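You operate a simulated robot arm through the tools that you are given. There is no shell and no other tool. Be economical: measure what you need, move in short steps, check, and stop when the job is done.

Carry out the task below with a simulated two-armed robot. There is one attempt and no reset: what you move stays moved.

## Task
Carry the post flange with both arms and set it on the parts stand top.

The check looks at the end state, three seconds after you hand in, the way a careful person would. Anything else that was tipped, shoved, dropped, spilled or broken makes it a failure.

## Robot
Two 6-joint arms with two-finger parallel grippers on one trunk, on a base that drives. Base frame: it is fixed to the floor where the robot stands at the start and does not move with it; the origin is under the middle of the robot, x ahead of it, y to its left, z up; the surface under the hand at the start is at about z = 900. Units: mm, degrees, N and s.
The left shoulder is at the start at [60, 187, 1172], the right one opposite. With the tool pointing down near the work surface each hand reaches from about 260 to 620 mm from the robot's upright axis, wherever it stands, measured 20 degrees to its own side. Places, roughly: parts stand top [-1900, -2100, 900]. Payload 1.57 kg a hand.
Tool frame (each hand has its own): the origin (TCP) lies between the finger pads and is the grasp point; the fingertips stand 30 mm ahead of it; z points along the fingers, y is the line along which they close. Largest opening 110 mm; finger width 24, thickness 12; the body of the gripper, 48 by 112 mm, starts 78 mm behind the TCP.
Orientation is that of the tool frame in the base frame, as [roll, pitch, yaw] about the fixed x, y, z axes, in that order (R = Rz(yaw) Ry(pitch) Rx(roll)). With the fingers straight down and closing along the base's y, the tool's x points along the base's -x, its y along +y and its z along -z.

## Interface
- The arms move only by the tool nudge_tool. It takes "left_increments", "right_increments" or both (then of equal length, played together; a hand with none holds still); each is a list of rows, each an object (a shift or turn left out is 0, a gripper value left out holds the last) with "gripper": the opening in per cent of the stroke, from 0 (shut) to 100 (fully open); "xyz": the shift along the base's x, y, z in mm, a list of three; "rot": the turn, a rotation vector about the base's x, y, z in degrees, a list of three. In form: [{"gripper": gripper, "xyz": [dx, dy, dz], "rot": [ax, ay, az]}, ...]. A call has 1 to 8 rows; each row is the pose to reach, as a shift and turn from the pose commanded when the call began. Rows are played at 5 a second. More than 50 mm and 8.6 degrees between two rows, or a gripper value outside its range, and nothing of the call is played. Where a pose cannot be reached the arm comes as near as it can. A force on the tool above 40 N (or 10 N above the force at the start of the call, whichever is more), or a blocked arm, ends the call early, and 0.2 s more pass. Each finger travels about 153 mm/s and halts on what it meets, pressing with about 30 N; the grip force reading is that of the motor and also rises with nothing between the fingers. The clock runs only during rows and for 0.2 s after the last one: add rows that repeat a pose to give the fingers time. The reply holds the time, the measured pose of the TCP, the force on the tool along the base axes, the opening and the grip force, in the units named above and with some noise, with the torque about the TCP (base axes, N m) and any sound that the robot's microphone picked up.
- Cameras (640 x 400 px; columns grow to the right, rows downward): "scene" is now at [14, 7.2, 1710.7]; the picture's right is [0.13, -0.99, 0.00], its down [-0.78, -0.10, -0.62] and it looks along [0.61, 0.08, -0.79] (base axes); focal length 263 px, centre (320, 200). "left" rides on the left gripper at [70, -16, -141] in its tool frame; the picture's right is [0.23, 0.97, 0.00], its down [-0.86, 0.20, -0.48] and it looks along [-0.47, 0.11, 0.88] (tool axes); focal length 222 px, centre (320, 200). "right" rides on the right gripper at [70, 16, -141] in its tool frame; the picture's right is [-0.23, 0.97, 0.00], its down [-0.86, -0.20, -0.48] and it looks along [-0.47, -0.11, 0.88] (tool axes); focal length 222 px, centre (320, 200). There is no depth. A picture from a camera that has moved, and an enlarged one, comes with that camera's place and axes in the base frame and with its lens.
- camera(camera): a new picture of that camera. No time passes.
- slide_trunk(by): slides the trunk up (or, below 0, down) by that many mm; the arms and the scene camera ride with it, the base frame stays. It gives what a move gives, with no picture.
- base_move(legs): drives the robot by 1 to 6 legs, each [ahead, left, turn to the left] in mm, mm and degrees, along the robot's own axes; the way and the turn of a leg run together, so that a leg with both is an arc; at most 1500 mm and 180 degrees a leg. The arms and the cameras ride along, it lands a little off, and it stops where it bumps. It gives what a move gives.
- aim_head(pan, tilt): turns the head with the scene camera to pan (to the left, within 86 degrees either way) and tilt (down, from -29 to 69), counted from straight ahead of the robot. It gives what a move gives.
- enlarge(camera, box): a new picture of the part [left, top, right, bottom] of that camera's present view, enlarged. No time passes.
- job_done(): hands the job in; it is judged then, once.

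Work in short steps. Places have to be worked out from the pictures, the camera data and where the tool is seen: move nearer, look again, correct. Check each grasp and each placing, and mend what went wrong. You have 120 turns and 92 pictures in all, those below and enlarged ones among them. Open the grippers and draw the arms clear of the work before you hand the job in, unless the task says otherwise; then end with one line.

The tools are called as name(argument=value, ...) on one line, values as JSON. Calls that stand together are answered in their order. nudge_tool: Moves the arms, as the interface text tells. Its arguments: {"type":"object","properties":{"left_increments":{"type":"array","items":{"type":"object","properties":{"gripper":{"type":"number"},"xyz":{"type":"array","items":{"type":"number"}},"rot":{"type":"array","items":{"type":"number"}}}}},"right_increments":{"type":"array","items":{"type":"object","properties":{"gripper":{"type":"number"},"xyz":{"type":"array","items":{"type":"number"}},"rot":{"type":"array","items":{"type":"number"}}}}}},"required":[]} The other tools are called the same way: slide_trunk (by) slides the trunk up or down; base_move (legs) drives the base; aim_head (pan, tilt) turns the head that bears the scene camera; camera (camera) takes a picture; enlarge (camera, box) takes an enlarged picture of a part of a camera's view; job_done () hands the job in.

At the start:

```text
time: 0.0
left_position: [379.5, 230.0, 1247.3]
left_tcp_rot: [180.0, -0.1, -180.0]
left_wrist_force: [-1.2, 0.4, -0.2]
left_moment: [0.01, 0.01, 0.0]
left_gripper_width: 110.4
left_finger_force: 0.0
right_position: [466.0, -45.0, 1154.8]
right_tcp_rot: [180.0, 0.0, -179.9]
right_wrist_force: [0.2, 0.7, -0.3]
right_moment: [0.02, 0.0, -0.02]
right_gripper_width: 109.8
right_finger_force: 0.1
trunk travel left (down, up): [-800.0, 190.0]
robot x, y, heading: [1.4, -0.8, 0.0]
head pan, tilt: [7.5, 51.8]
```

scene: 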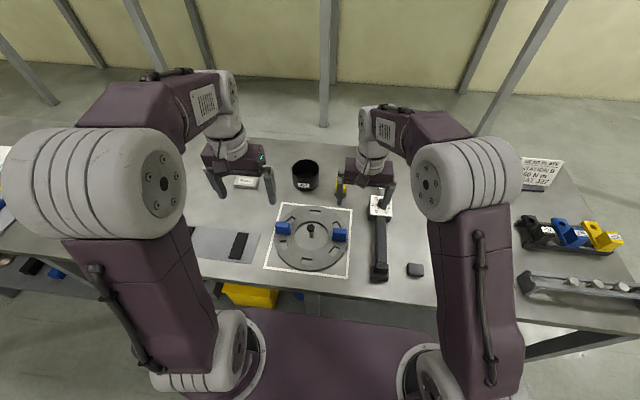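
right: 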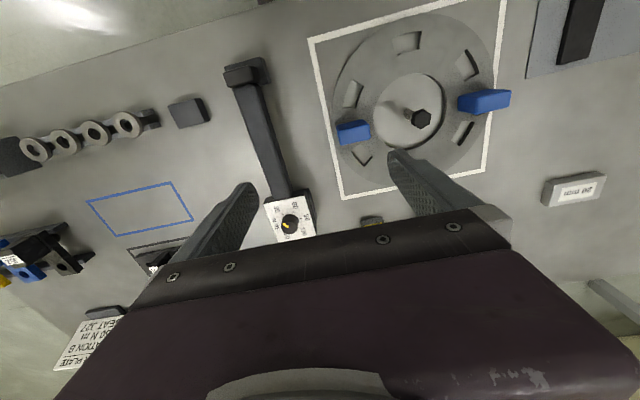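
left: 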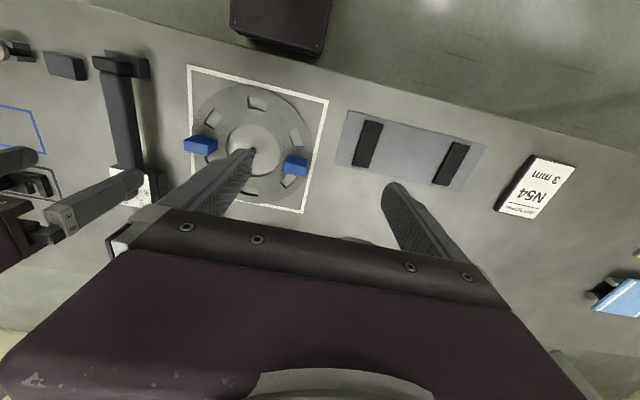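

The flange seems to be the grey ring with two blue blocks inside the white square; I enlarge to see its structure.

enlarge(camera="scene", box=[230, 150, 430, 290])

enlarge(camera="right", box=[300, 0, 540, 200])

```text
2.86 times, centred on (330, 220) of scene
camera zoom: at [14.0, 7.2, 1710.7], right [0.13, -0.99, 0.0], down [-0.78, -0.1, -0.62], along [0.61, 0.08, -0.79], focal length 752 px, centre (291, 143)
```

zoom: 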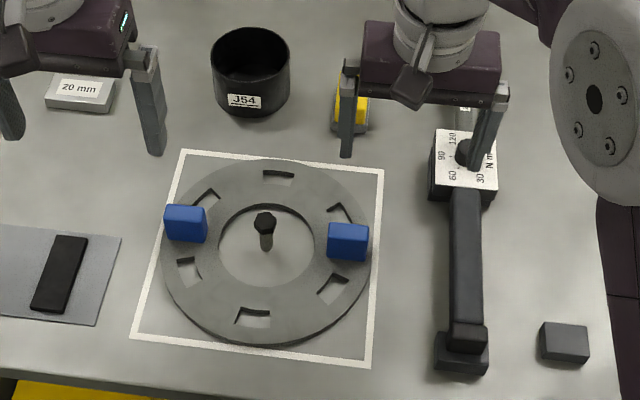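

```text
2.00 times, centred on (420, 100) of right
camera zoom: at [397.1, -29.3, 1296.4], right [0.23, 0.97, 0.0], down [0.86, -0.2, 0.48], along [0.47, -0.11, -0.88], focal length 444 px, centre (120, 400)
```

zoom: 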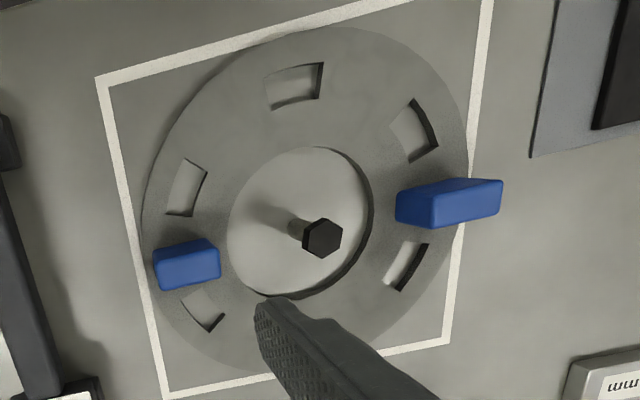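

The flange is a ring flat on the bench around a standing bolt, with two blue grip blocks at about (490, 200) and (485, 0). I look around to see the way to the stand before lifting.

aim_head(pan=-86, tilt=25)

camera(camera="scene")

aim_head(pan=0, tilt=69)

camera(camera="scene")

```text
time: 1.7
left_position: [378.5, 229.2, 1246.3]
left_tcp_rot: [180.0, 0.0, -180.0]
left_wrist_force: [0.1, 0.3, 0.1]
left_moment: [-0.01, -0.01, -0.02]
left_gripper_width: 109.8
left_finger_force: 0.1
right_position: [465.8, -44.8, 1154.5]
right_tcp_rot: [179.9, 0.0, -180.0]
right_wrist_force: [-0.3, 1.0, -1.0]
right_moment: [-0.03, -0.05, -0.02]
right_gripper_width: 109.6
right_finger_force: 0.0
trunk travel left (down, up): [-800.0, 190.0]
robot x, y, heading: [2.6, -1.0, -0.0]
head pan, tilt: [-85.9, 25.0]
```

```text
86 pictures are left
camera scene: at [-54.1, -94.5, 1750.6], right [-1.0, -0.07, 0.0], down [-0.03, 0.42, -0.91], along [0.06, -0.9, -0.42], focal length 263 px, centre (320, 200)
```

scene: 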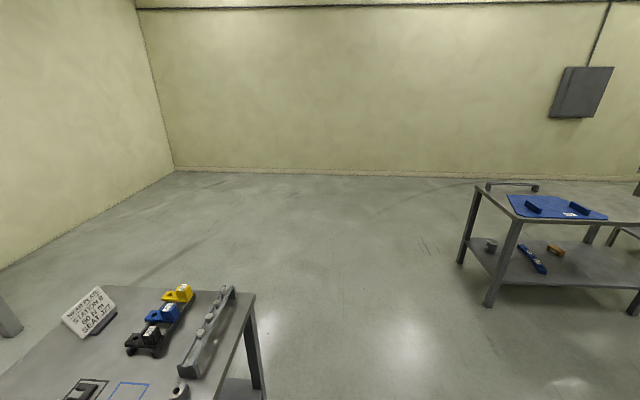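

```text
time: 3.3
left_position: [378.2, 229.0, 1246.6]
left_tcp_rot: [180.0, -0.1, -179.9]
left_wrist_force: [0.8, 0.5, -0.1]
left_moment: [0.03, 0.02, -0.01]
left_gripper_width: 109.7
left_finger_force: 0.0
right_position: [465.4, -46.5, 1154.2]
right_tcp_rot: [-180.0, 0.0, 179.9]
right_wrist_force: [1.3, -0.6, 0.2]
right_moment: [0.02, -0.02, 0.0]
right_gripper_width: 109.9
right_finger_force: 0.0
trunk travel left (down, up): [-800.0, 190.0]
robot x, y, heading: [2.8, -1.5, -0.1]
head pan, tilt: [0.0, 68.8]
```

```text
85 pictures are left
camera scene: at [-4.7, -2.6, 1691.1], right [0.0, -1.0, 0.0], down [-0.93, 0.0, -0.36], along [0.36, 0.0, -0.93], focal length 263 px, centre (320, 200)
```

scene: 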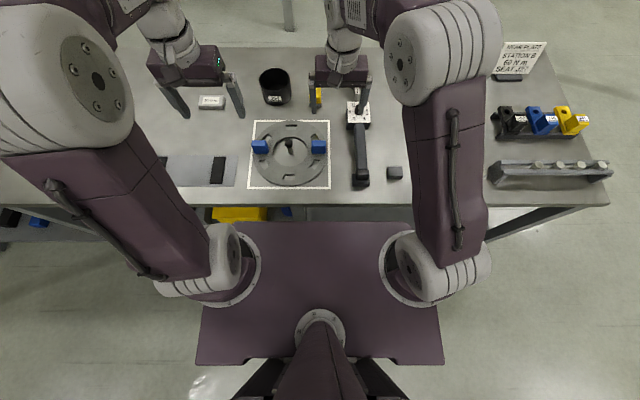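

Path: lift, back away, turn, then approach the stand (it has a blue mat with something on it). First I bring both hands above the blue blocks for a closer view.

nudge_tool(left_increments=[{"xyz": [37, -10, -30]}, {"xyz": [74, -20, -60]}, {"xyz": [112, -29, -90]}, {"xyz": [112, -29, -130]}, {"xyz": [112, -29, -130]}], right_increments=[{"xyz": [10, 20, 0]}, {"xyz": [20, 46, 0]}, {"xyz": [20, 46, -10]}, {"xyz": [20, 46, -35]}, {"xyz": [20, 46, -35]}])

camera(camera="left")

camera(camera="right")

camera(camera="scene")

```text
time: 4.5
left_position: [490.9, 199.1, 1117.8]
left_tcp_rot: [-180.0, 0.0, -180.0]
left_wrist_force: [0.0, 0.7, 0.4]
left_moment: [-0.01, -0.04, 0.01]
left_gripper_width: 110.2
left_finger_force: 0.1
right_position: [486.1, -0.0, 1121.1]
right_tcp_rot: [-179.9, 0.1, -180.0]
right_wrist_force: [0.1, 0.7, -0.4]
right_moment: [0.0, 0.0, -0.01]
right_gripper_width: 109.8
right_finger_force: 0.0
trunk travel left (down, up): [-800.0, 190.0]
robot x, y, heading: [-0.4, 1.0, -0.0]
head pan, tilt: [0.0, 68.8]
```

```text
84 pictures are left
camera left: at [421.7, 182.7, 1258.5], right [-0.23, 0.97, 0.0], down [0.85, 0.2, 0.48], along [0.47, 0.11, -0.88], focal length 222 px, centre (320, 200)
```

left: 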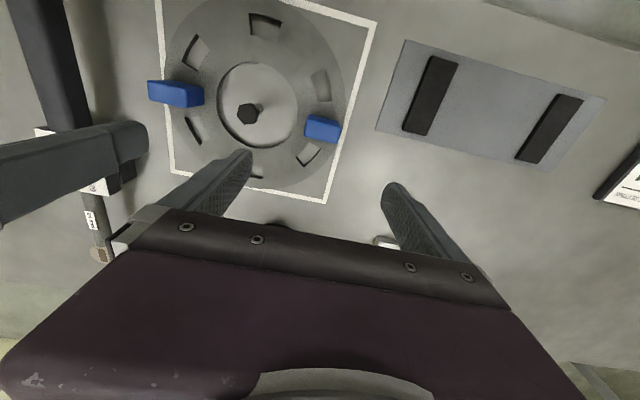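

```text
83 pictures are left
camera right: at [418.1, 17.1, 1262.0], right [0.23, 0.97, 0.0], down [0.85, -0.2, 0.48], along [0.47, -0.11, -0.88], focal length 222 px, centre (320, 200)
```

right: 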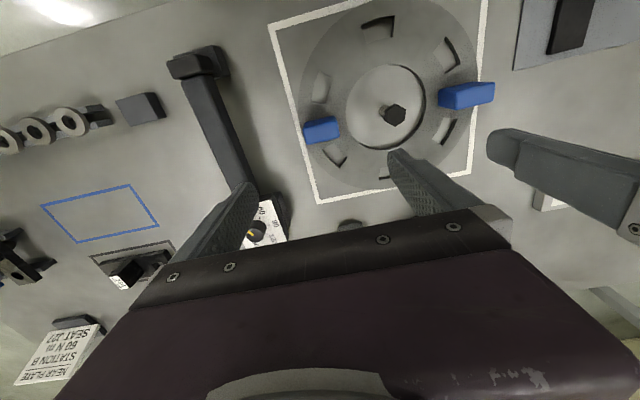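

```text
82 pictures are left
camera scene: at [-5.3, -2.0, 1691.1], right [0.0, -1.0, 0.0], down [-0.93, 0.0, -0.36], along [0.36, 0.0, -0.93], focal length 263 px, centre (320, 200)
```

scene: 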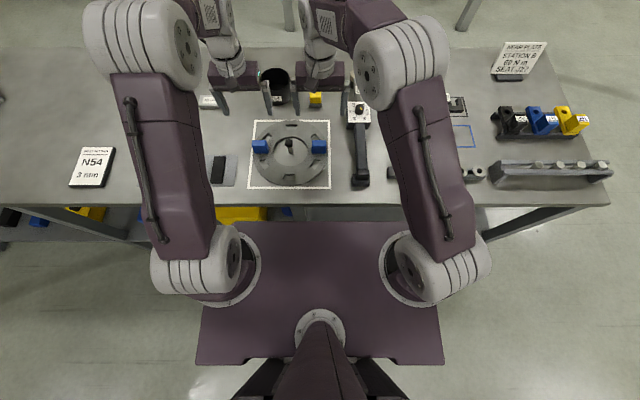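

Blocks are visible from both wrists; I enlarge for exact positions and shape.

enlarge(camera="left", box=[140, 0, 380, 150])

enlarge(camera="right", box=[260, 50, 500, 200])

enlarge(camera="scene", box=[240, 110, 340, 200])

```text
2.67 times, centred on (260, 75) of left
camera zoom: at [421.7, 182.7, 1258.5], right [-0.23, 0.97, 0.0], down [0.85, 0.2, 0.48], along [0.47, 0.11, -0.88], focal length 592 px, centre (480, 533)
```

zoom: 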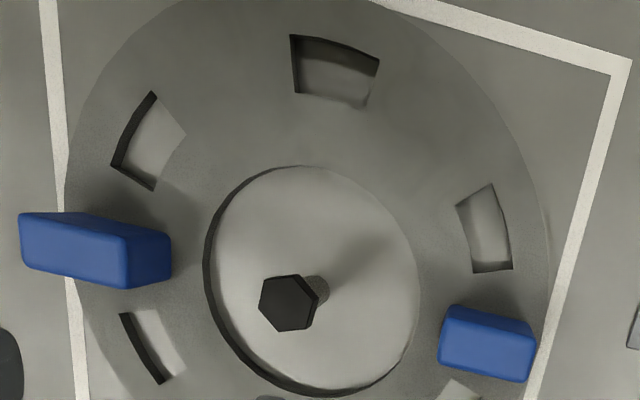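

```text
2.67 times, centred on (380, 125) of right
camera zoom: at [418.1, 17.1, 1262.0], right [0.23, 0.97, 0.0], down [0.85, -0.2, 0.48], along [0.47, -0.11, -0.88], focal length 592 px, centre (160, 400)
```

zoom: 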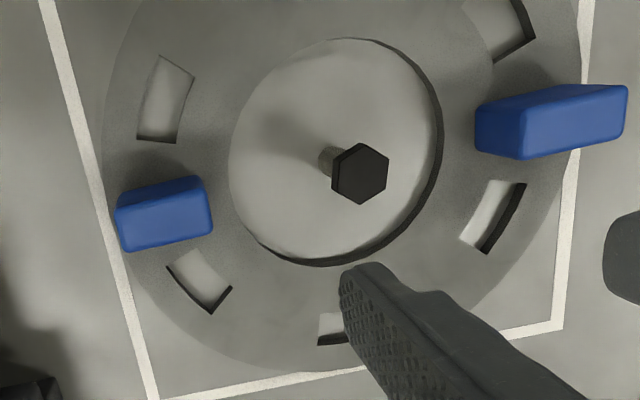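

```text
4.44 times, centred on (290, 155) of scene
camera zoom: at [-5.3, -2.0, 1691.1], right [0.0, -1.0, 0.0], down [-0.93, 0.0, -0.36], along [0.36, 0.0, -0.93], focal length 1169 px, centre (453, 400)
```

zoom: 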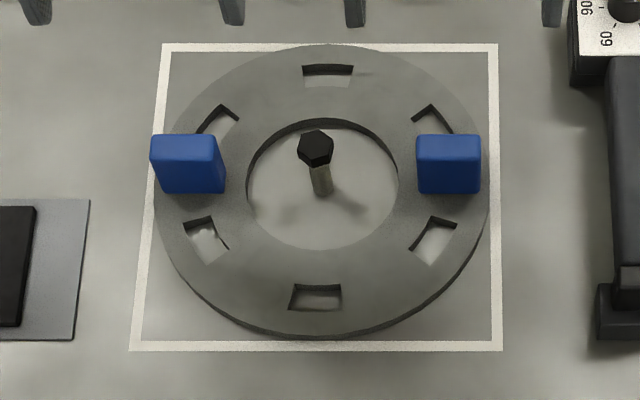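

Both blocks are about 45 (y) × 25 (x) mm with tops near z 955: left at (480, 197.5), right at (480, 3). I go down to z 1000 first and check.

nudge_tool(left_increments=[{"xyz": [-5, -1, -40]}, {"xyz": [-11, -2, -80]}, {"xyz": [-11, -2, -118]}, {"xyz": [-11, -2, -118]}], right_increments=[{"xyz": [-3, 1, -40]}, {"xyz": [-6, 3, -80]}, {"xyz": [-6, 3, -121]}, {"xyz": [-6, 3, -121]}])

camera(camera="left")

camera(camera="right")

enlarge(camera="scene", box=[210, 70, 370, 200])

```text
time: 5.5
left_position: [480.3, 197.6, 998.4]
left_tcp_rot: [-180.0, 0.0, 180.0]
left_wrist_force: [-0.5, 0.5, 0.6]
left_moment: [0.01, 0.01, -0.01]
left_gripper_width: 109.8
left_finger_force: 0.1
right_position: [478.0, 4.2, 997.6]
right_tcp_rot: [-179.9, 0.0, 179.9]
right_wrist_force: [-0.3, 0.2, -0.5]
right_moment: [0.0, -0.01, -0.02]
right_gripper_width: 110.0
right_finger_force: 0.1
trunk travel left (down, up): [-800.0, 190.0]
robot x, y, heading: [0.6, -2.0, 0.1]
head pan, tilt: [0.0, 68.8]
```

```text
78 pictures are left
camera left: at [411.8, 181.9, 1138.8], right [-0.23, 0.97, 0.0], down [0.85, 0.2, 0.48], along [0.47, 0.11, -0.88], focal length 222 px, centre (320, 200)
```

left: 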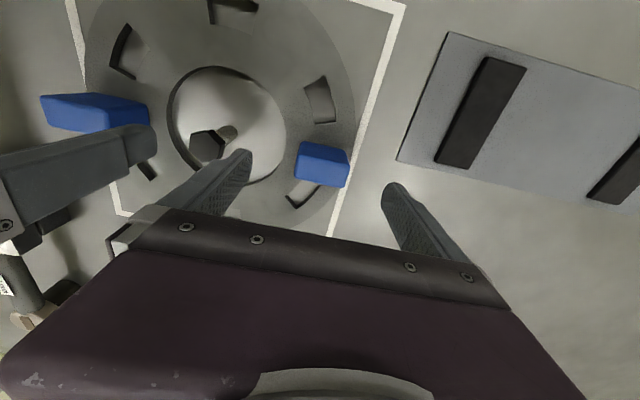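

```text
77 pictures are left
camera right: at [410.2, 20.6, 1139.6], right [0.23, 0.97, 0.0], down [0.85, -0.2, 0.48], along [0.47, -0.11, -0.88], focal length 222 px, centre (320, 200)
```

right: 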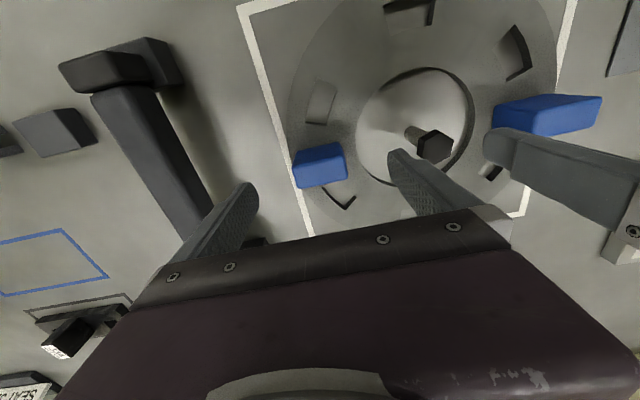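

```text
3.08 times, centred on (290, 135) of scene
camera zoom: at [-5.2, -2.5, 1691.1], right [0.0, -1.0, 0.0], down [-0.93, 0.0, -0.36], along [0.36, 0.0, -0.93], focal length 810 px, centre (412, 400)
```

zoom: 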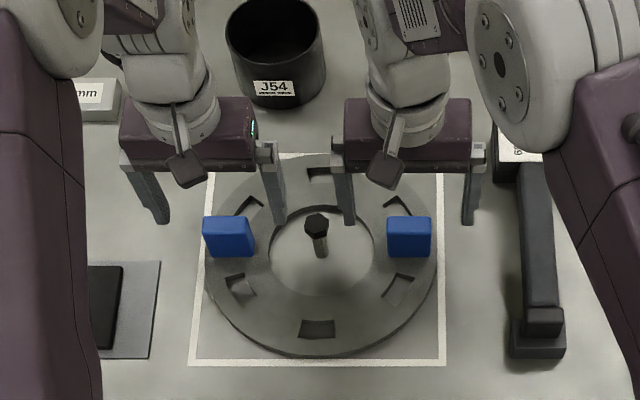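

Geometry checks out (fingers straddle the blocks, the bolt head is at about z 955). I go down to TCP z ≈ 950 with both hands.

nudge_tool(left_increments=[{"xyz": [-1, 0, -20]}, {"xyz": [-1, 0, -40]}, {"xyz": [-1, 0, -48]}, {"xyz": [-1, 0, -48]}], right_increments=[{"xyz": [0, 0, -20]}, {"xyz": [0, 0, -40]}, {"xyz": [0, 0, -48]}, {"xyz": [0, 0, -48]}])

enlarge(camera="scene", box=[210, 70, 370, 200])

camera(camera="right")

```text
time: 6.5
left_position: [479.8, 197.8, 951.1]
left_tcp_rot: [180.0, 0.0, 180.0]
left_wrist_force: [-0.6, 0.8, -1.0]
left_moment: [0.03, -0.05, 0.0]
left_gripper_width: 110.2
left_finger_force: 0.1
right_position: [480.6, 2.0, 951.8]
right_tcp_rot: [-180.0, -0.1, -180.0]
right_wrist_force: [-0.5, 0.2, 0.0]
right_moment: [-0.01, -0.04, 0.02]
right_gripper_width: 110.4
right_finger_force: 0.1
trunk travel left (down, up): [-800.0, 190.0]
robot x, y, heading: [-2.2, 1.5, -0.1]
head pan, tilt: [0.0, 68.8]
```

```text
3.08 times, centred on (290, 135) of scene
camera zoom: at [-4.5, -2.5, 1691.1], right [0.0, -1.0, 0.0], down [-0.93, 0.0, -0.36], along [0.36, 0.0, -0.93], focal length 810 px, centre (412, 400)
```

zoom: 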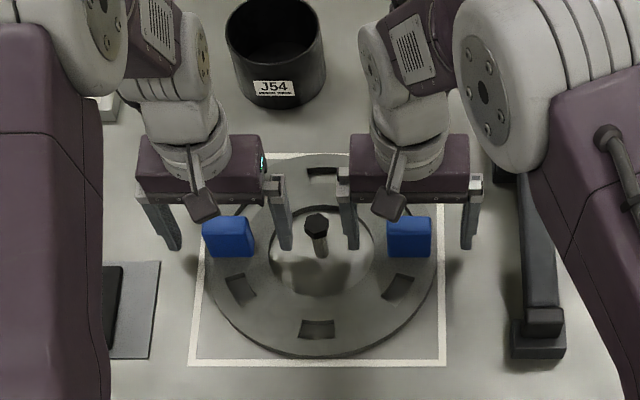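

```text
74 pictures are left
camera right: at [410.9, 19.4, 1092.3], right [0.23, 0.97, 0.0], down [0.86, -0.2, 0.48], along [0.47, -0.11, -0.88], focal length 222 px, centre (320, 200)
```

right: 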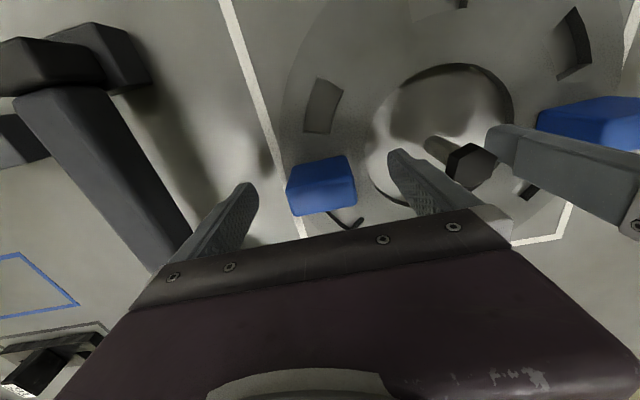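

The block spans x 465–494, so both hands are centred on the blocks. I close both grippers together.

nudge_tool(left_increments=[{"gripper": 50}, {"gripper": 0}, {"gripper": 0}, {"gripper": 0}, {"gripper": 0}], right_increments=[{"gripper": 50}, {"gripper": 0}, {"gripper": 0}, {"gripper": 0}, {"gripper": 0}])

enlarge(camera="scene", box=[210, 70, 370, 200])

```text
time: 7.7
left_position: [479.2, 197.8, 951.4]
left_tcp_rot: [-180.0, 0.0, 180.0]
left_wrist_force: [-1.1, 6.2, -0.4]
left_moment: [0.16, -0.45, 0.0]
left_gripper_width: 47.9
left_finger_force: 29.9
right_position: [480.2, 3.2, 950.5]
right_tcp_rot: [180.0, 0.0, -179.9]
right_wrist_force: [0.0, -4.0, -0.3]
right_moment: [0.35, -0.46, 0.11]
right_gripper_width: 47.8
right_finger_force: 29.8
trunk travel left (down, up): [-800.0, 190.0]
robot x, y, heading: [-3.0, -1.1, -0.0]
head pan, tilt: [0.0, 68.8]
```

```text
3.08 times, centred on (290, 135) of scene
camera zoom: at [-4.7, -2.2, 1691.1], right [0.0, -1.0, 0.0], down [-0.93, 0.0, -0.36], along [0.36, 0.0, -0.93], focal length 810 px, centre (412, 400)
```

zoom: 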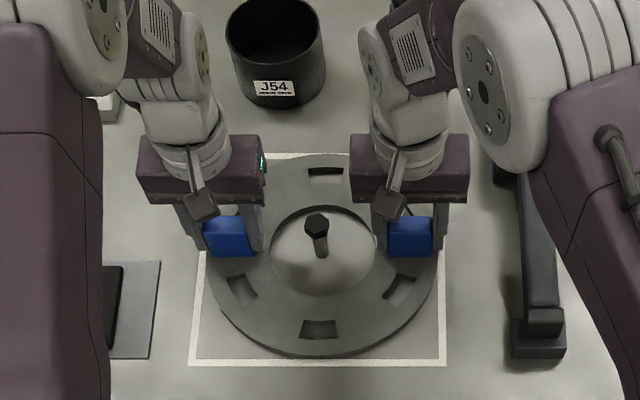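

Both grips hold blocks 48 mm wide. I lift 25 mm slowly and read the load.

nudge_tool(left_increments=[{"xyz": [0, 0, 5]}, {"xyz": [0, 0, 10]}, {"xyz": [0, 0, 17]}, {"xyz": [0, 0, 25]}, {"xyz": [0, 0, 25]}], right_increments=[{"xyz": [0, 0, 5]}, {"xyz": [0, 0, 10]}, {"xyz": [0, 0, 17]}, {"xyz": [0, 0, 25]}, {"xyz": [0, 0, 25]}])

camera(camera="scene")

```text
time: 8.9
left_position: [479.5, 198.3, 975.5]
left_tcp_rot: [180.0, -0.1, 179.9]
left_wrist_force: [-3.5, 0.9, -1.0]
left_moment: [-0.54, -0.59, -0.39]
left_gripper_width: 47.6
left_finger_force: 30.0
right_position: [480.2, 2.4, 975.1]
right_tcp_rot: [180.0, -0.1, -180.0]
right_wrist_force: [3.4, -1.1, -10.5]
right_moment: [-0.36, 0.55, -0.32]
right_gripper_width: 47.9
right_finger_force: 29.5
trunk travel left (down, up): [-800.0, 190.0]
robot x, y, heading: [-1.5, 4.5, -0.1]
head pan, tilt: [0.0, 68.8]
```

```text
72 pictures are left
camera scene: at [-2.8, -2.1, 1691.1], right [0.0, -1.0, 0.0], down [-0.93, 0.0, -0.36], along [0.36, 0.0, -0.93], focal length 263 px, centre (320, 200)
```

scene: 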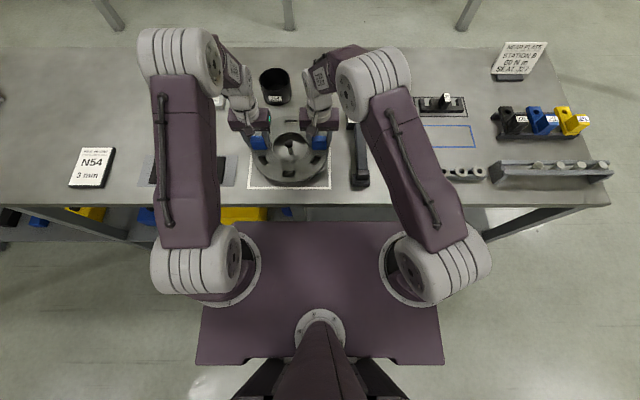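

The total load is only about 11.5 N, mostly on the right hand. I check whether the ring came up level.

enlarge(camera="scene", box=[210, 70, 370, 200])

camera(camera="left")

```text
3.08 times, centred on (290, 135) of scene
camera zoom: at [-2.8, -2.1, 1691.1], right [0.0, -1.0, 0.0], down [-0.93, 0.0, -0.36], along [0.36, 0.0, -0.93], focal length 810 px, centre (412, 400)
```

zoom: 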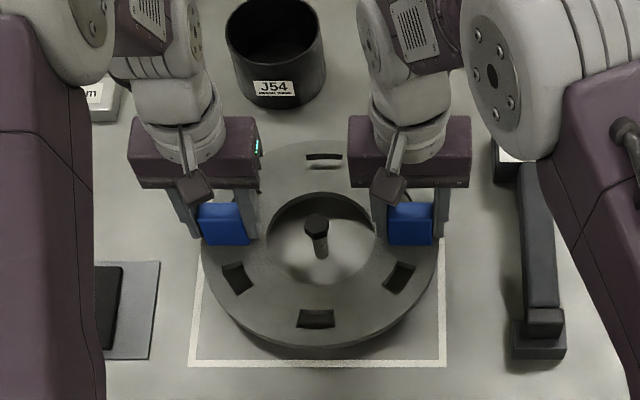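

```text
70 pictures are left
camera left: at [411.3, 182.3, 1115.3], right [-0.23, 0.97, 0.0], down [0.86, 0.2, 0.48], along [0.46, 0.11, -0.88], focal length 222 px, centre (320, 200)
```

left: 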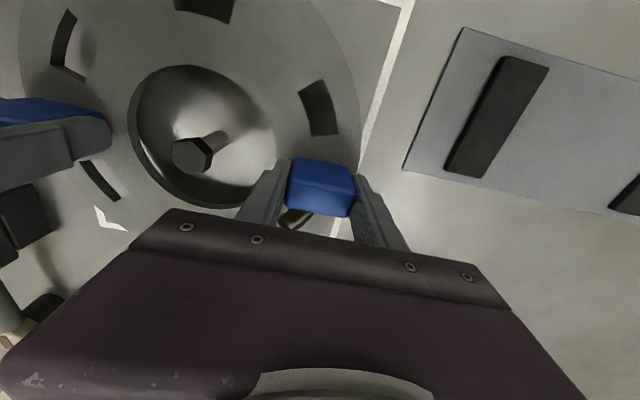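

The ring is off the bench and about level. I lift it well over the bolt head.

nudge_tool(left_increments=[{"xyz": [0, 0, 15]}, {"xyz": [0, 0, 35]}, {"xyz": [0, 0, 55]}, {"xyz": [0, 0, 75]}, {"xyz": [0, 0, 95]}, {"xyz": [0, 0, 110]}, {"xyz": [0, 0, 110]}], right_increments=[{"xyz": [0, 0, 15]}, {"xyz": [0, 0, 35]}, {"xyz": [0, 0, 55]}, {"xyz": [0, 0, 75]}, {"xyz": [0, 0, 95]}, {"xyz": [0, 0, 110]}, {"xyz": [0, 0, 110]}])

camera(camera="scene")

camera(camera="right")

```text
time: 10.5
left_position: [480.1, 199.8, 1085.7]
left_tcp_rot: [180.0, 0.0, -179.9]
left_wrist_force: [-0.7, 13.1, 2.3]
left_moment: [-1.13, -0.29, -0.01]
left_gripper_width: 47.9
left_finger_force: 29.4
right_position: [481.5, 3.3, 1085.1]
right_tcp_rot: [-179.9, -0.2, 180.0]
right_wrist_force: [0.2, -11.8, -15.3]
right_moment: [-0.59, 0.31, 0.0]
right_gripper_width: 47.7
right_finger_force: 29.9
trunk travel left (down, up): [-800.0, 190.0]
robot x, y, heading: [0.8, 2.5, 0.2]
head pan, tilt: [0.0, 68.8]
```

```text
69 pictures are left
camera scene: at [-2.3, -2.0, 1691.1], right [0.0, -1.0, 0.0], down [-0.93, 0.0, -0.36], along [0.36, 0.0, -0.93], focal length 263 px, centre (320, 200)
```

scene: 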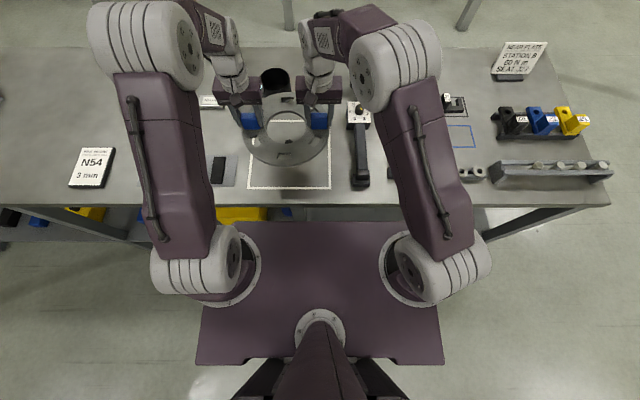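

```text
68 pictures are left
camera right: at [412.4, 19.8, 1227.3], right [0.23, 0.97, 0.0], down [0.86, -0.2, 0.48], along [0.46, -0.11, -0.88], focal length 222 px, centre (320, 200)
```

right: 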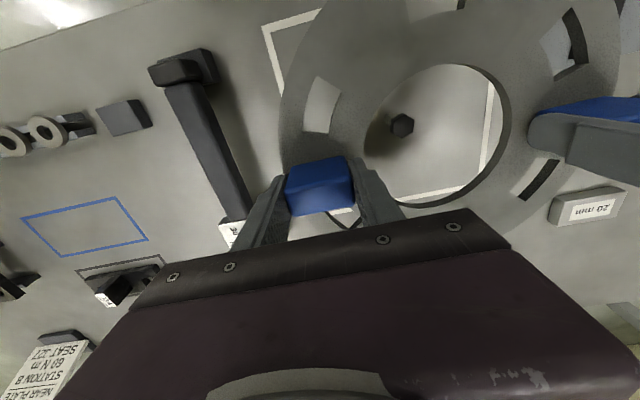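

The ring is clear of the bolt. I ease the internal stress slightly (left hand +1 y, +1 z), then look at the left-behind side before backing off.

nudge_tool(left_increments=[{"xyz": [0, 1, 1]}, {"xyz": [0, 1, 1]}, {"xyz": [0, 1, 1]}])

aim_head(pan=86, tilt=25)

camera(camera="scene")

```text
time: 11.3
left_position: [480.0, 198.5, 1085.8]
left_tcp_rot: [180.0, -0.1, 179.9]
left_wrist_force: [2.6, 7.9, -5.5]
left_moment: [0.01, -0.52, 0.32]
left_gripper_width: 47.7
left_finger_force: 29.4
right_position: [480.6, 3.3, 1086.4]
right_tcp_rot: [180.0, -0.1, 179.9]
right_wrist_force: [-3.2, -8.0, -6.2]
right_moment: [-0.05, 0.56, 0.24]
right_gripper_width: 47.8
right_finger_force: 30.0
trunk travel left (down, up): [-800.0, 190.0]
robot x, y, heading: [1.3, -1.8, -0.1]
head pan, tilt: [0.0, 68.8]
```

```text
time: 12.9
left_position: [479.5, 199.1, 1088.0]
left_tcp_rot: [179.9, -0.1, 180.0]
left_wrist_force: [4.0, 0.8, -8.6]
left_moment: [0.28, 0.06, 0.4]
left_gripper_width: 48.0
left_finger_force: 29.9
right_position: [481.9, 3.2, 1086.8]
right_tcp_rot: [180.0, -0.1, -180.0]
right_wrist_force: [-4.6, -0.6, -3.1]
right_moment: [0.25, -0.05, 0.47]
right_gripper_width: 47.7
right_finger_force: 30.2
trunk travel left (down, up): [-800.0, 190.0]
robot x, y, heading: [-1.2, 5.1, -0.2]
head pan, tilt: [85.9, 25.0]
```

```text
67 pictures are left
camera scene: at [-51.9, 89.8, 1750.5], right [1.0, -0.07, 0.0], down [-0.03, -0.42, -0.91], along [0.06, 0.9, -0.42], focal length 263 px, centre (320, 200)
```

scene: 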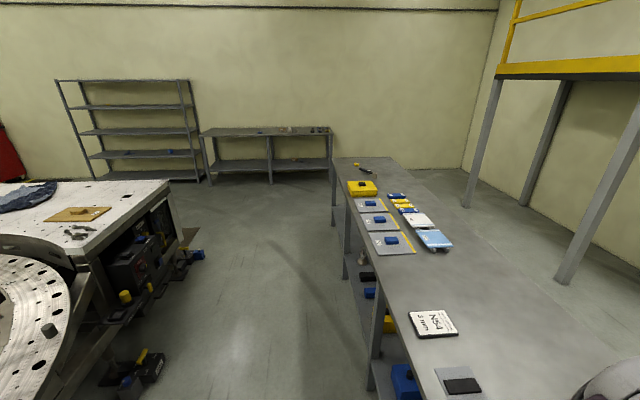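

Loads are now balanced (8.6 + 3.1 N). There is a round table about 900 mm behind-left, so I back only 200 mm and look again on the right-rear.

base_move(legs=[[-200, 0, 0]])

camera(camera="scene")

aim_head(pan=-86, tilt=40)

camera(camera="scene")

```text
time: 14.5
left_position: [278.7, 198.3, 1085.9]
left_tcp_rot: [179.9, -0.2, 179.9]
left_wrist_force: [2.3, -5.0, -7.6]
left_moment: [0.3, 0.06, 0.23]
left_gripper_width: 47.9
left_finger_force: 29.8
right_position: [277.6, 2.6, 1085.1]
right_tcp_rot: [180.0, -0.2, 179.9]
right_wrist_force: [-0.7, 2.6, -4.6]
right_moment: [0.06, 0.02, 0.31]
right_gripper_width: 48.1
right_finger_force: 29.3
trunk travel left (down, up): [-800.0, 190.0]
robot x, y, heading: [-204.6, -4.9, -0.0]
head pan, tilt: [85.9, 25.0]
```

```text
66 pictures are left
camera scene: at [-252.2, 90.2, 1750.6], right [1.0, -0.07, 0.0], down [-0.03, -0.42, -0.91], along [0.07, 0.9, -0.42], focal length 263 px, centre (320, 200)
```

scene: 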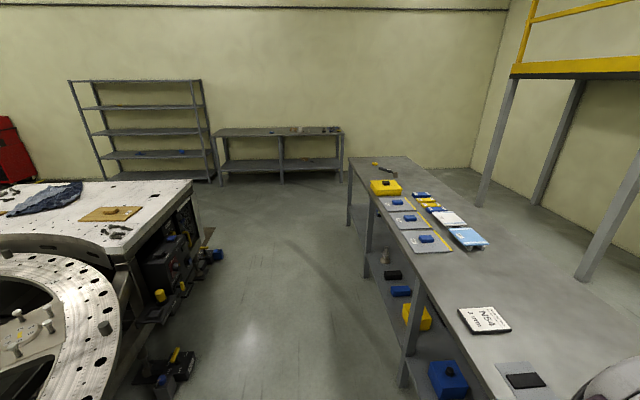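

```text
time: 17.1
left_position: [275.6, 197.5, 1086.5]
left_tcp_rot: [-180.0, -0.1, 179.9]
left_wrist_force: [1.8, -0.6, -8.2]
left_moment: [0.13, 0.16, 0.12]
left_gripper_width: 47.7
left_finger_force: 29.7
right_position: [277.0, 3.0, 1086.0]
right_tcp_rot: [180.0, -0.1, 180.0]
right_wrist_force: [-2.5, 1.4, -5.4]
right_moment: [0.12, -0.17, 0.21]
right_gripper_width: 47.9
right_finger_force: 30.4
trunk travel left (down, up): [-800.0, 190.0]
robot x, y, heading: [-203.3, 0.5, -0.2]
head pan, tilt: [-85.9, 40.0]
```

```text
65 pictures are left
camera scene: at [-257.2, -86.6, 1727.3], right [-1.0, -0.07, 0.0], down [-0.05, 0.64, -0.77], along [0.05, -0.76, -0.64], focal length 263 px, centre (320, 200)
```

scene: 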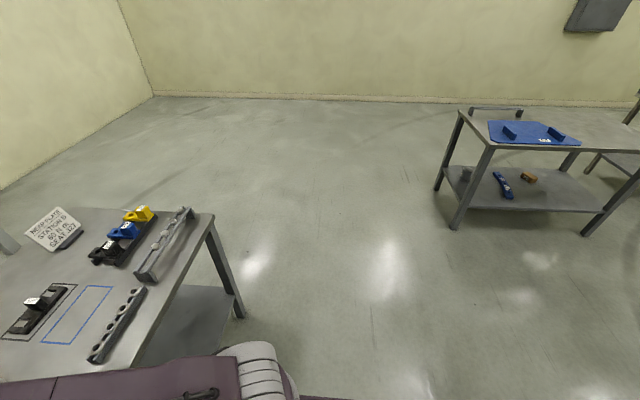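

The way right is clear: the stand spans roughly x −1370…−2500, y −1820…−2390, with a blue mat near its +x end. I raise the trunk 80 mm for clearance over bench items, then strafe right past the bench.

slide_trunk(by=80)

base_move(legs=[[0, -550, 0], [0, -550, 0]])

camera(camera="scene")

```text
time: 18.3
left_position: [275.4, 198.4, 1165.7]
left_tcp_rot: [180.0, -0.1, 179.9]
left_wrist_force: [2.0, -1.3, -7.4]
left_moment: [0.2, -0.01, 0.1]
left_gripper_width: 48.0
left_finger_force: 29.8
right_position: [277.2, 2.1, 1166.2]
right_tcp_rot: [-180.0, -0.1, 179.9]
right_wrist_force: [-1.5, 1.0, -4.2]
right_moment: [0.08, 0.01, 0.23]
right_gripper_width: 47.9
right_finger_force: 29.9
trunk travel left (down, up): [-880.0, 110.0]
robot x, y, heading: [-202.4, 0.0, 0.1]
head pan, tilt: [-85.9, 40.0]
```

```text
time: 24.2
left_position: [285.7, -896.6, 1165.5]
left_tcp_rot: [-179.9, -0.1, -179.1]
left_wrist_force: [2.2, -0.7, -6.9]
left_moment: [0.11, -0.13, 0.17]
left_gripper_width: 48.0
left_finger_force: 29.8
right_position: [288.0, -1092.6, 1165.6]
right_tcp_rot: [-179.9, -0.1, -179.1]
right_wrist_force: [-2.7, 2.2, -6.1]
right_moment: [-0.04, 0.16, 0.14]
right_gripper_width: 47.8
right_finger_force: 30.1
trunk travel left (down, up): [-880.0, 110.0]
robot x, y, heading: [-192.0, -1103.3, 0.9]
head pan, tilt: [-85.9, 40.0]
```

```text
64 pictures are left
camera scene: at [-243.4, -1190.4, 1807.4], right [-1.0, -0.09, 0.0], down [-0.06, 0.64, -0.77], along [0.07, -0.76, -0.64], focal length 263 px, centre (320, 200)
```

scene: 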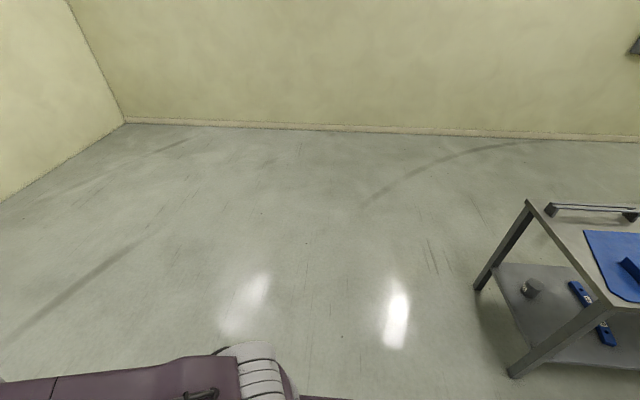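

Loads are steady. Now I turn right to face −y, then look at the stand with the head turned right.

base_move(legs=[[0, 0, -45], [0, 0, -45.9]])

aim_head(pan=-70, tilt=30)

camera(camera="scene")

```text
time: 28.8
left_position: [-3.0, -1589.1, 1165.6]
left_tcp_rot: [180.0, -0.2, 88.7]
left_wrist_force: [-0.5, -1.0, -6.9]
left_moment: [-0.08, -0.22, 0.14]
left_gripper_width: 48.0
left_finger_force: 30.0
right_position: [-199.6, -1585.3, 1166.6]
right_tcp_rot: [-180.0, 0.0, 88.7]
right_wrist_force: [0.8, 1.1, -4.8]
right_moment: [0.1, -0.06, 0.09]
right_gripper_width: 48.0
right_finger_force: 29.9
trunk travel left (down, up): [-880.0, 110.0]
robot x, y, heading: [-188.5, -1107.1, -91.4]
head pan, tilt: [-85.9, 40.0]
```

```text
time: 29.6
left_position: [-3.6, -1589.0, 1166.4]
left_tcp_rot: [-180.0, -0.1, 88.8]
left_wrist_force: [-1.6, -0.5, -6.3]
left_moment: [0.03, -0.36, 0.19]
left_gripper_width: 47.8
left_finger_force: 30.3
right_position: [-200.0, -1586.1, 1166.1]
right_tcp_rot: [-180.0, -0.1, 88.7]
right_wrist_force: [2.2, 0.4, -6.1]
right_moment: [0.01, 0.31, -0.18]
right_gripper_width: 48.1
right_finger_force: 30.1
trunk travel left (down, up): [-880.0, 110.0]
robot x, y, heading: [-193.2, -1106.6, -91.4]
head pan, tilt: [-70.0, 30.0]
```

```text
63 pictures are left
camera scene: at [-277.1, -1078.8, 1822.6], right [-0.32, 0.95, 0.0], down [0.47, 0.16, -0.87], along [-0.82, -0.28, -0.5], focal length 263 px, centre (320, 200)
```

scene: 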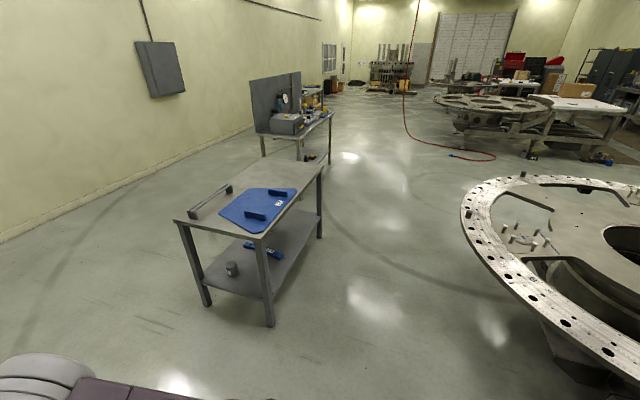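

The round table's edge reaches y ≈ −680, leaving ~1.1 m to the stand. I enlarge the stand top to see the mat and free area.

enlarge(camera="scene", box=[160, 130, 340, 290])

```text
2.50 times, centred on (250, 210) of scene
camera zoom: at [-277.1, -1078.8, 1822.6], right [-0.32, 0.95, 0.0], down [0.47, 0.16, -0.87], along [-0.82, -0.28, -0.5], focal length 658 px, centre (495, 175)
```

zoom: 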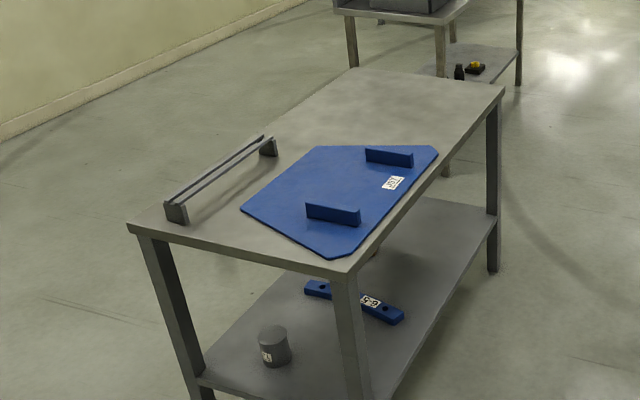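

The blue tabbed plate and the bar occupy the +x part of the stand; x ≈ −1880…−2380 is free. I aim for about (−2120, −2060): move ahead 240, then strafe right 1000 and look again.

base_move(legs=[[240, 0, 1.4], [0, -1000, 0]])

camera(camera="scene")

```text
time: 36.2
left_position: [-986.3, -1831.6, 1166.9]
left_tcp_rot: [-179.9, 0.0, 91.0]
left_wrist_force: [-0.8, -0.5, -6.5]
left_moment: [-0.06, -0.05, 0.1]
left_gripper_width: 47.8
left_finger_force: 30.1
right_position: [-1181.8, -1835.1, 1166.1]
right_tcp_rot: [180.0, -0.1, 91.0]
right_wrist_force: [0.7, 0.9, -5.5]
right_moment: [0.07, 0.0, 0.04]
right_gripper_width: 47.8
right_finger_force: 29.9
trunk travel left (down, up): [-880.0, 110.0]
robot x, y, heading: [-1197.2, -1353.7, -89.1]
head pan, tilt: [-70.0, 30.0]
```

```text
61 pictures are left
camera scene: at [-1279.1, -1331.6, 1822.7], right [-0.36, 0.93, 0.0], down [0.47, 0.18, -0.87], along [-0.81, -0.31, -0.5], focal length 263 px, centre (320, 200)
```

scene: 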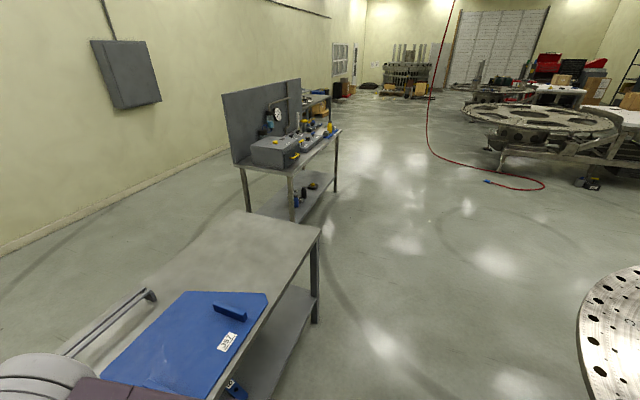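

Free area is x −1920…−2425, y −1769…−2381; target flange centre about (−2175, −1990). I strafe right 1087 mm, then look ahead-down.

base_move(legs=[[0, -1087, -0.9]])

aim_head(pan=0, tilt=60)

camera(camera="scene")

```text
time: 41.7
left_position: [-2060.4, -1845.4, 1165.5]
left_tcp_rot: [-179.9, -0.1, 90.3]
left_wrist_force: [-0.2, -0.5, -6.4]
left_moment: [-0.1, -0.12, 0.05]
left_gripper_width: 47.8
left_finger_force: 30.5
right_position: [-2257.3, -1848.3, 1166.0]
right_tcp_rot: [179.9, -0.2, 90.3]
right_wrist_force: [1.6, 0.2, -5.2]
right_moment: [0.13, 0.0, 0.03]
right_gripper_width: 47.8
right_finger_force: 30.3
trunk travel left (down, up): [-880.0, 110.0]
robot x, y, heading: [-2266.5, -1365.8, -89.4]
head pan, tilt: [-70.0, 30.0]
```

```text
time: 43.1
left_position: [-2060.9, -1845.8, 1165.2]
left_tcp_rot: [-180.0, -0.1, 90.4]
left_wrist_force: [-1.6, -0.3, -5.8]
left_moment: [0.08, -0.15, 0.12]
left_gripper_width: 48.0
left_finger_force: 29.7
right_position: [-2258.4, -1847.2, 1166.3]
right_tcp_rot: [-179.9, -0.1, 90.4]
right_wrist_force: [1.0, 0.6, -6.2]
right_moment: [-0.1, 0.12, -0.07]
right_gripper_width: 48.0
right_finger_force: 30.0
trunk travel left (down, up): [-880.0, 110.0]
robot x, y, heading: [-2267.8, -1364.8, -89.7]
head pan, tilt: [0.0, 60.0]
```

```text
60 pictures are left
camera scene: at [-2265.5, -1378.4, 1780.5], right [-1.0, -0.01, 0.0], down [-0.01, 0.87, -0.5], along [0.0, -0.5, -0.87], focal length 263 px, centre (320, 200)
```

scene: 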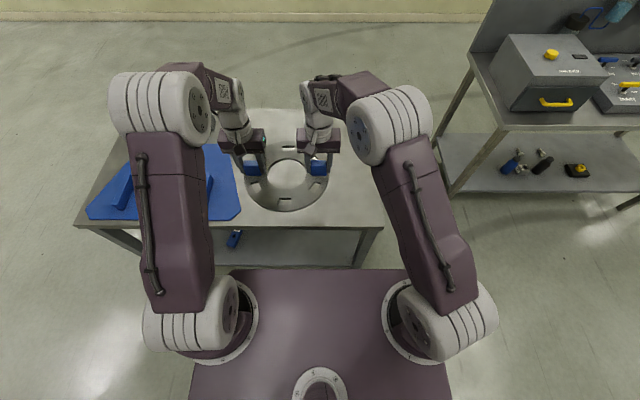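

Flange centre is at (−2160, −1847), plate corner at about x −1967, stand edge at y −1776 and end at x ≈ −2450…−2500. I drive ahead 120 and 35 right.

base_move(legs=[[120, -35, 0]])

camera(camera="scene")

camera(camera="left")

```text
time: 44.4
left_position: [-2095.9, -1963.8, 1167.1]
left_tcp_rot: [-180.0, 0.0, 90.3]
left_wrist_force: [-0.6, 0.4, -7.0]
left_moment: [0.04, 0.0, 0.05]
left_gripper_width: 47.8
left_finger_force: 29.8
right_position: [-2290.8, -1967.0, 1166.0]
right_tcp_rot: [179.9, -0.1, 90.5]
right_wrist_force: [0.8, -0.1, -5.8]
right_moment: [-0.06, -0.08, 0.04]
right_gripper_width: 48.0
right_finger_force: 30.3
trunk travel left (down, up): [-880.0, 110.0]
robot x, y, heading: [-2301.1, -1489.5, -89.4]
head pan, tilt: [0.0, 60.0]
```

```text
59 pictures are left
camera scene: at [-2298.5, -1496.5, 1780.5], right [-1.0, -0.01, 0.0], down [-0.01, 0.87, -0.5], along [0.0, -0.5, -0.87], focal length 263 px, centre (320, 200)
```

scene: 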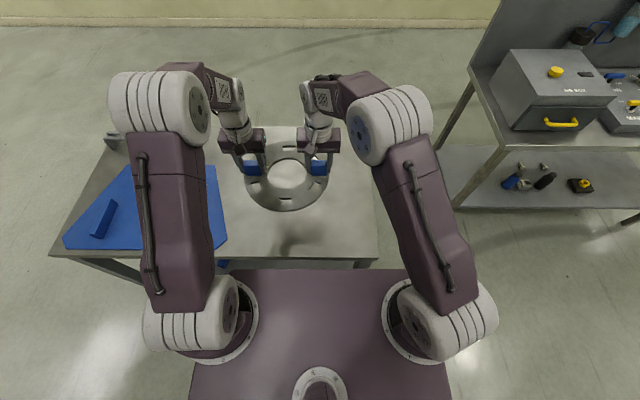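

```text
58 pictures are left
camera left: at [-2110.6, -1894.8, 1306.8], right [0.97, 0.23, 0.0], down [0.21, -0.85, 0.48], along [0.11, -0.47, -0.88], focal length 222 px, centre (320, 200)
```

left: 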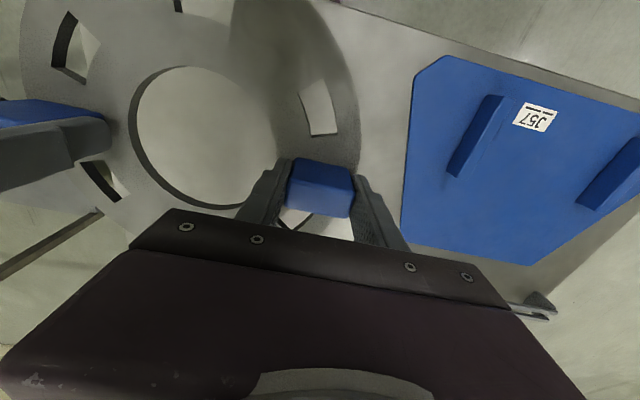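

Placement spot is clear all round (plate edge ~100 mm from the gripper, stand end ~170 mm beyond the ring). I lower the trunk 80 mm and extend the arms 20 mm ahead.

slide_trunk(by=-80)

nudge_tool(left_increments=[{"xyz": [0, -10, -15]}, {"xyz": [0, -20, -35]}, {"xyz": [0, -20, -55]}, {"xyz": [0, -20, -75]}, {"xyz": [0, -20, -90]}, {"xyz": [0, -20, -90]}], right_increments=[{"xyz": [0, -10, -15]}, {"xyz": [0, -20, -35]}, {"xyz": [0, -20, -55]}, {"xyz": [0, -20, -75]}, {"xyz": [0, -20, -90]}, {"xyz": [0, -20, -90]}])

camera(camera="scene")

```text
time: 45.5
left_position: [-2095.2, -1965.4, 1086.4]
left_tcp_rot: [-180.0, -0.2, 90.6]
left_wrist_force: [-1.4, 0.6, -6.2]
left_moment: [-0.06, -0.22, 0.14]
left_gripper_width: 47.8
left_finger_force: 30.6
right_position: [-2291.0, -1968.5, 1086.1]
right_tcp_rot: [-180.0, -0.1, 90.5]
right_wrist_force: [0.7, 0.6, -6.5]
right_moment: [0.02, 0.21, -0.17]
right_gripper_width: 47.6
right_finger_force: 30.5
trunk travel left (down, up): [-800.0, 190.0]
robot x, y, heading: [-2297.1, -1486.8, -89.7]
head pan, tilt: [0.0, 60.0]
```

```text
time: 46.9
left_position: [-2096.2, -1986.1, 995.5]
left_tcp_rot: [-180.0, 0.0, 90.4]
left_wrist_force: [-13.0, -2.9, 1.5]
left_moment: [0.47, 0.63, 0.23]
left_gripper_width: 47.7
left_finger_force: 29.9
right_position: [-2292.8, -1990.0, 995.9]
right_tcp_rot: [180.0, -0.2, 90.5]
right_wrist_force: [12.7, 1.9, -12.6]
right_moment: [-0.48, 0.64, 0.26]
right_gripper_width: 47.9
right_finger_force: 30.0
trunk travel left (down, up): [-800.0, 190.0]
robot x, y, heading: [-2298.1, -1489.0, -89.5]
head pan, tilt: [0.0, 60.0]
```

```text
57 pictures are left
camera scene: at [-2299.7, -1499.8, 1700.5], right [-1.0, -0.01, 0.0], down [-0.01, 0.87, -0.5], along [0.0, -0.5, -0.87], focal length 263 px, centre (320, 200)
```

scene: 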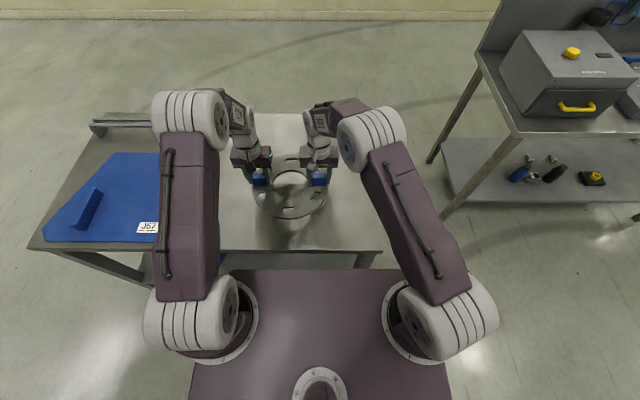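

Internal squeeze rose (±13 N along x); I relieve it with the left hand −1 x, +1 z relative while lowering to about z 962.

nudge_tool(left_increments=[{"xyz": [-0.5, 0, -8]}, {"xyz": [-1, 0, -16]}, {"xyz": [-1, 0, -25]}, {"xyz": [-1, 0, -33]}, {"xyz": [-1, 0, -33]}], right_increments=[{"xyz": [0, 0, -9]}, {"xyz": [0, 0, -17]}, {"xyz": [0, 0, -26]}, {"xyz": [0, 0, -34]}, {"xyz": [0, 0, -34]}])

enlarge(camera="scene", box=[210, 110, 400, 270])

```text
time: 48.1
left_position: [-2097.1, -1985.6, 962.1]
left_tcp_rot: [180.0, 0.0, 90.5]
left_wrist_force: [8.7, -1.9, -10.4]
left_moment: [-0.64, -0.17, 0.18]
left_gripper_width: 47.9
left_finger_force: 29.9
right_position: [-2293.7, -1988.6, 960.8]
right_tcp_rot: [-179.9, -0.1, 90.5]
right_wrist_force: [-9.1, 2.1, -2.6]
right_moment: [0.68, -0.6, 0.04]
right_gripper_width: 48.1
right_finger_force: 30.4
trunk travel left (down, up): [-800.0, 190.0]
robot x, y, heading: [-2297.5, -1489.6, -89.3]
head pan, tilt: [0.0, 60.0]
```

```text
2.50 times, centred on (305, 190) of scene
camera zoom: at [-2299.6, -1500.4, 1700.5], right [-1.0, -0.01, 0.0], down [-0.01, 0.87, -0.5], along [0.0, -0.5, -0.87], focal length 658 px, centre (358, 225)
```

zoom: 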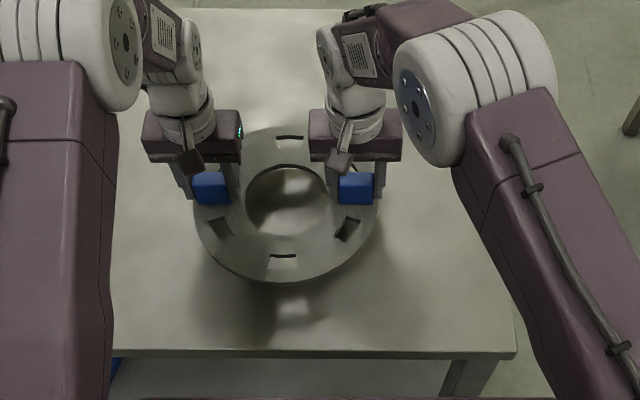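

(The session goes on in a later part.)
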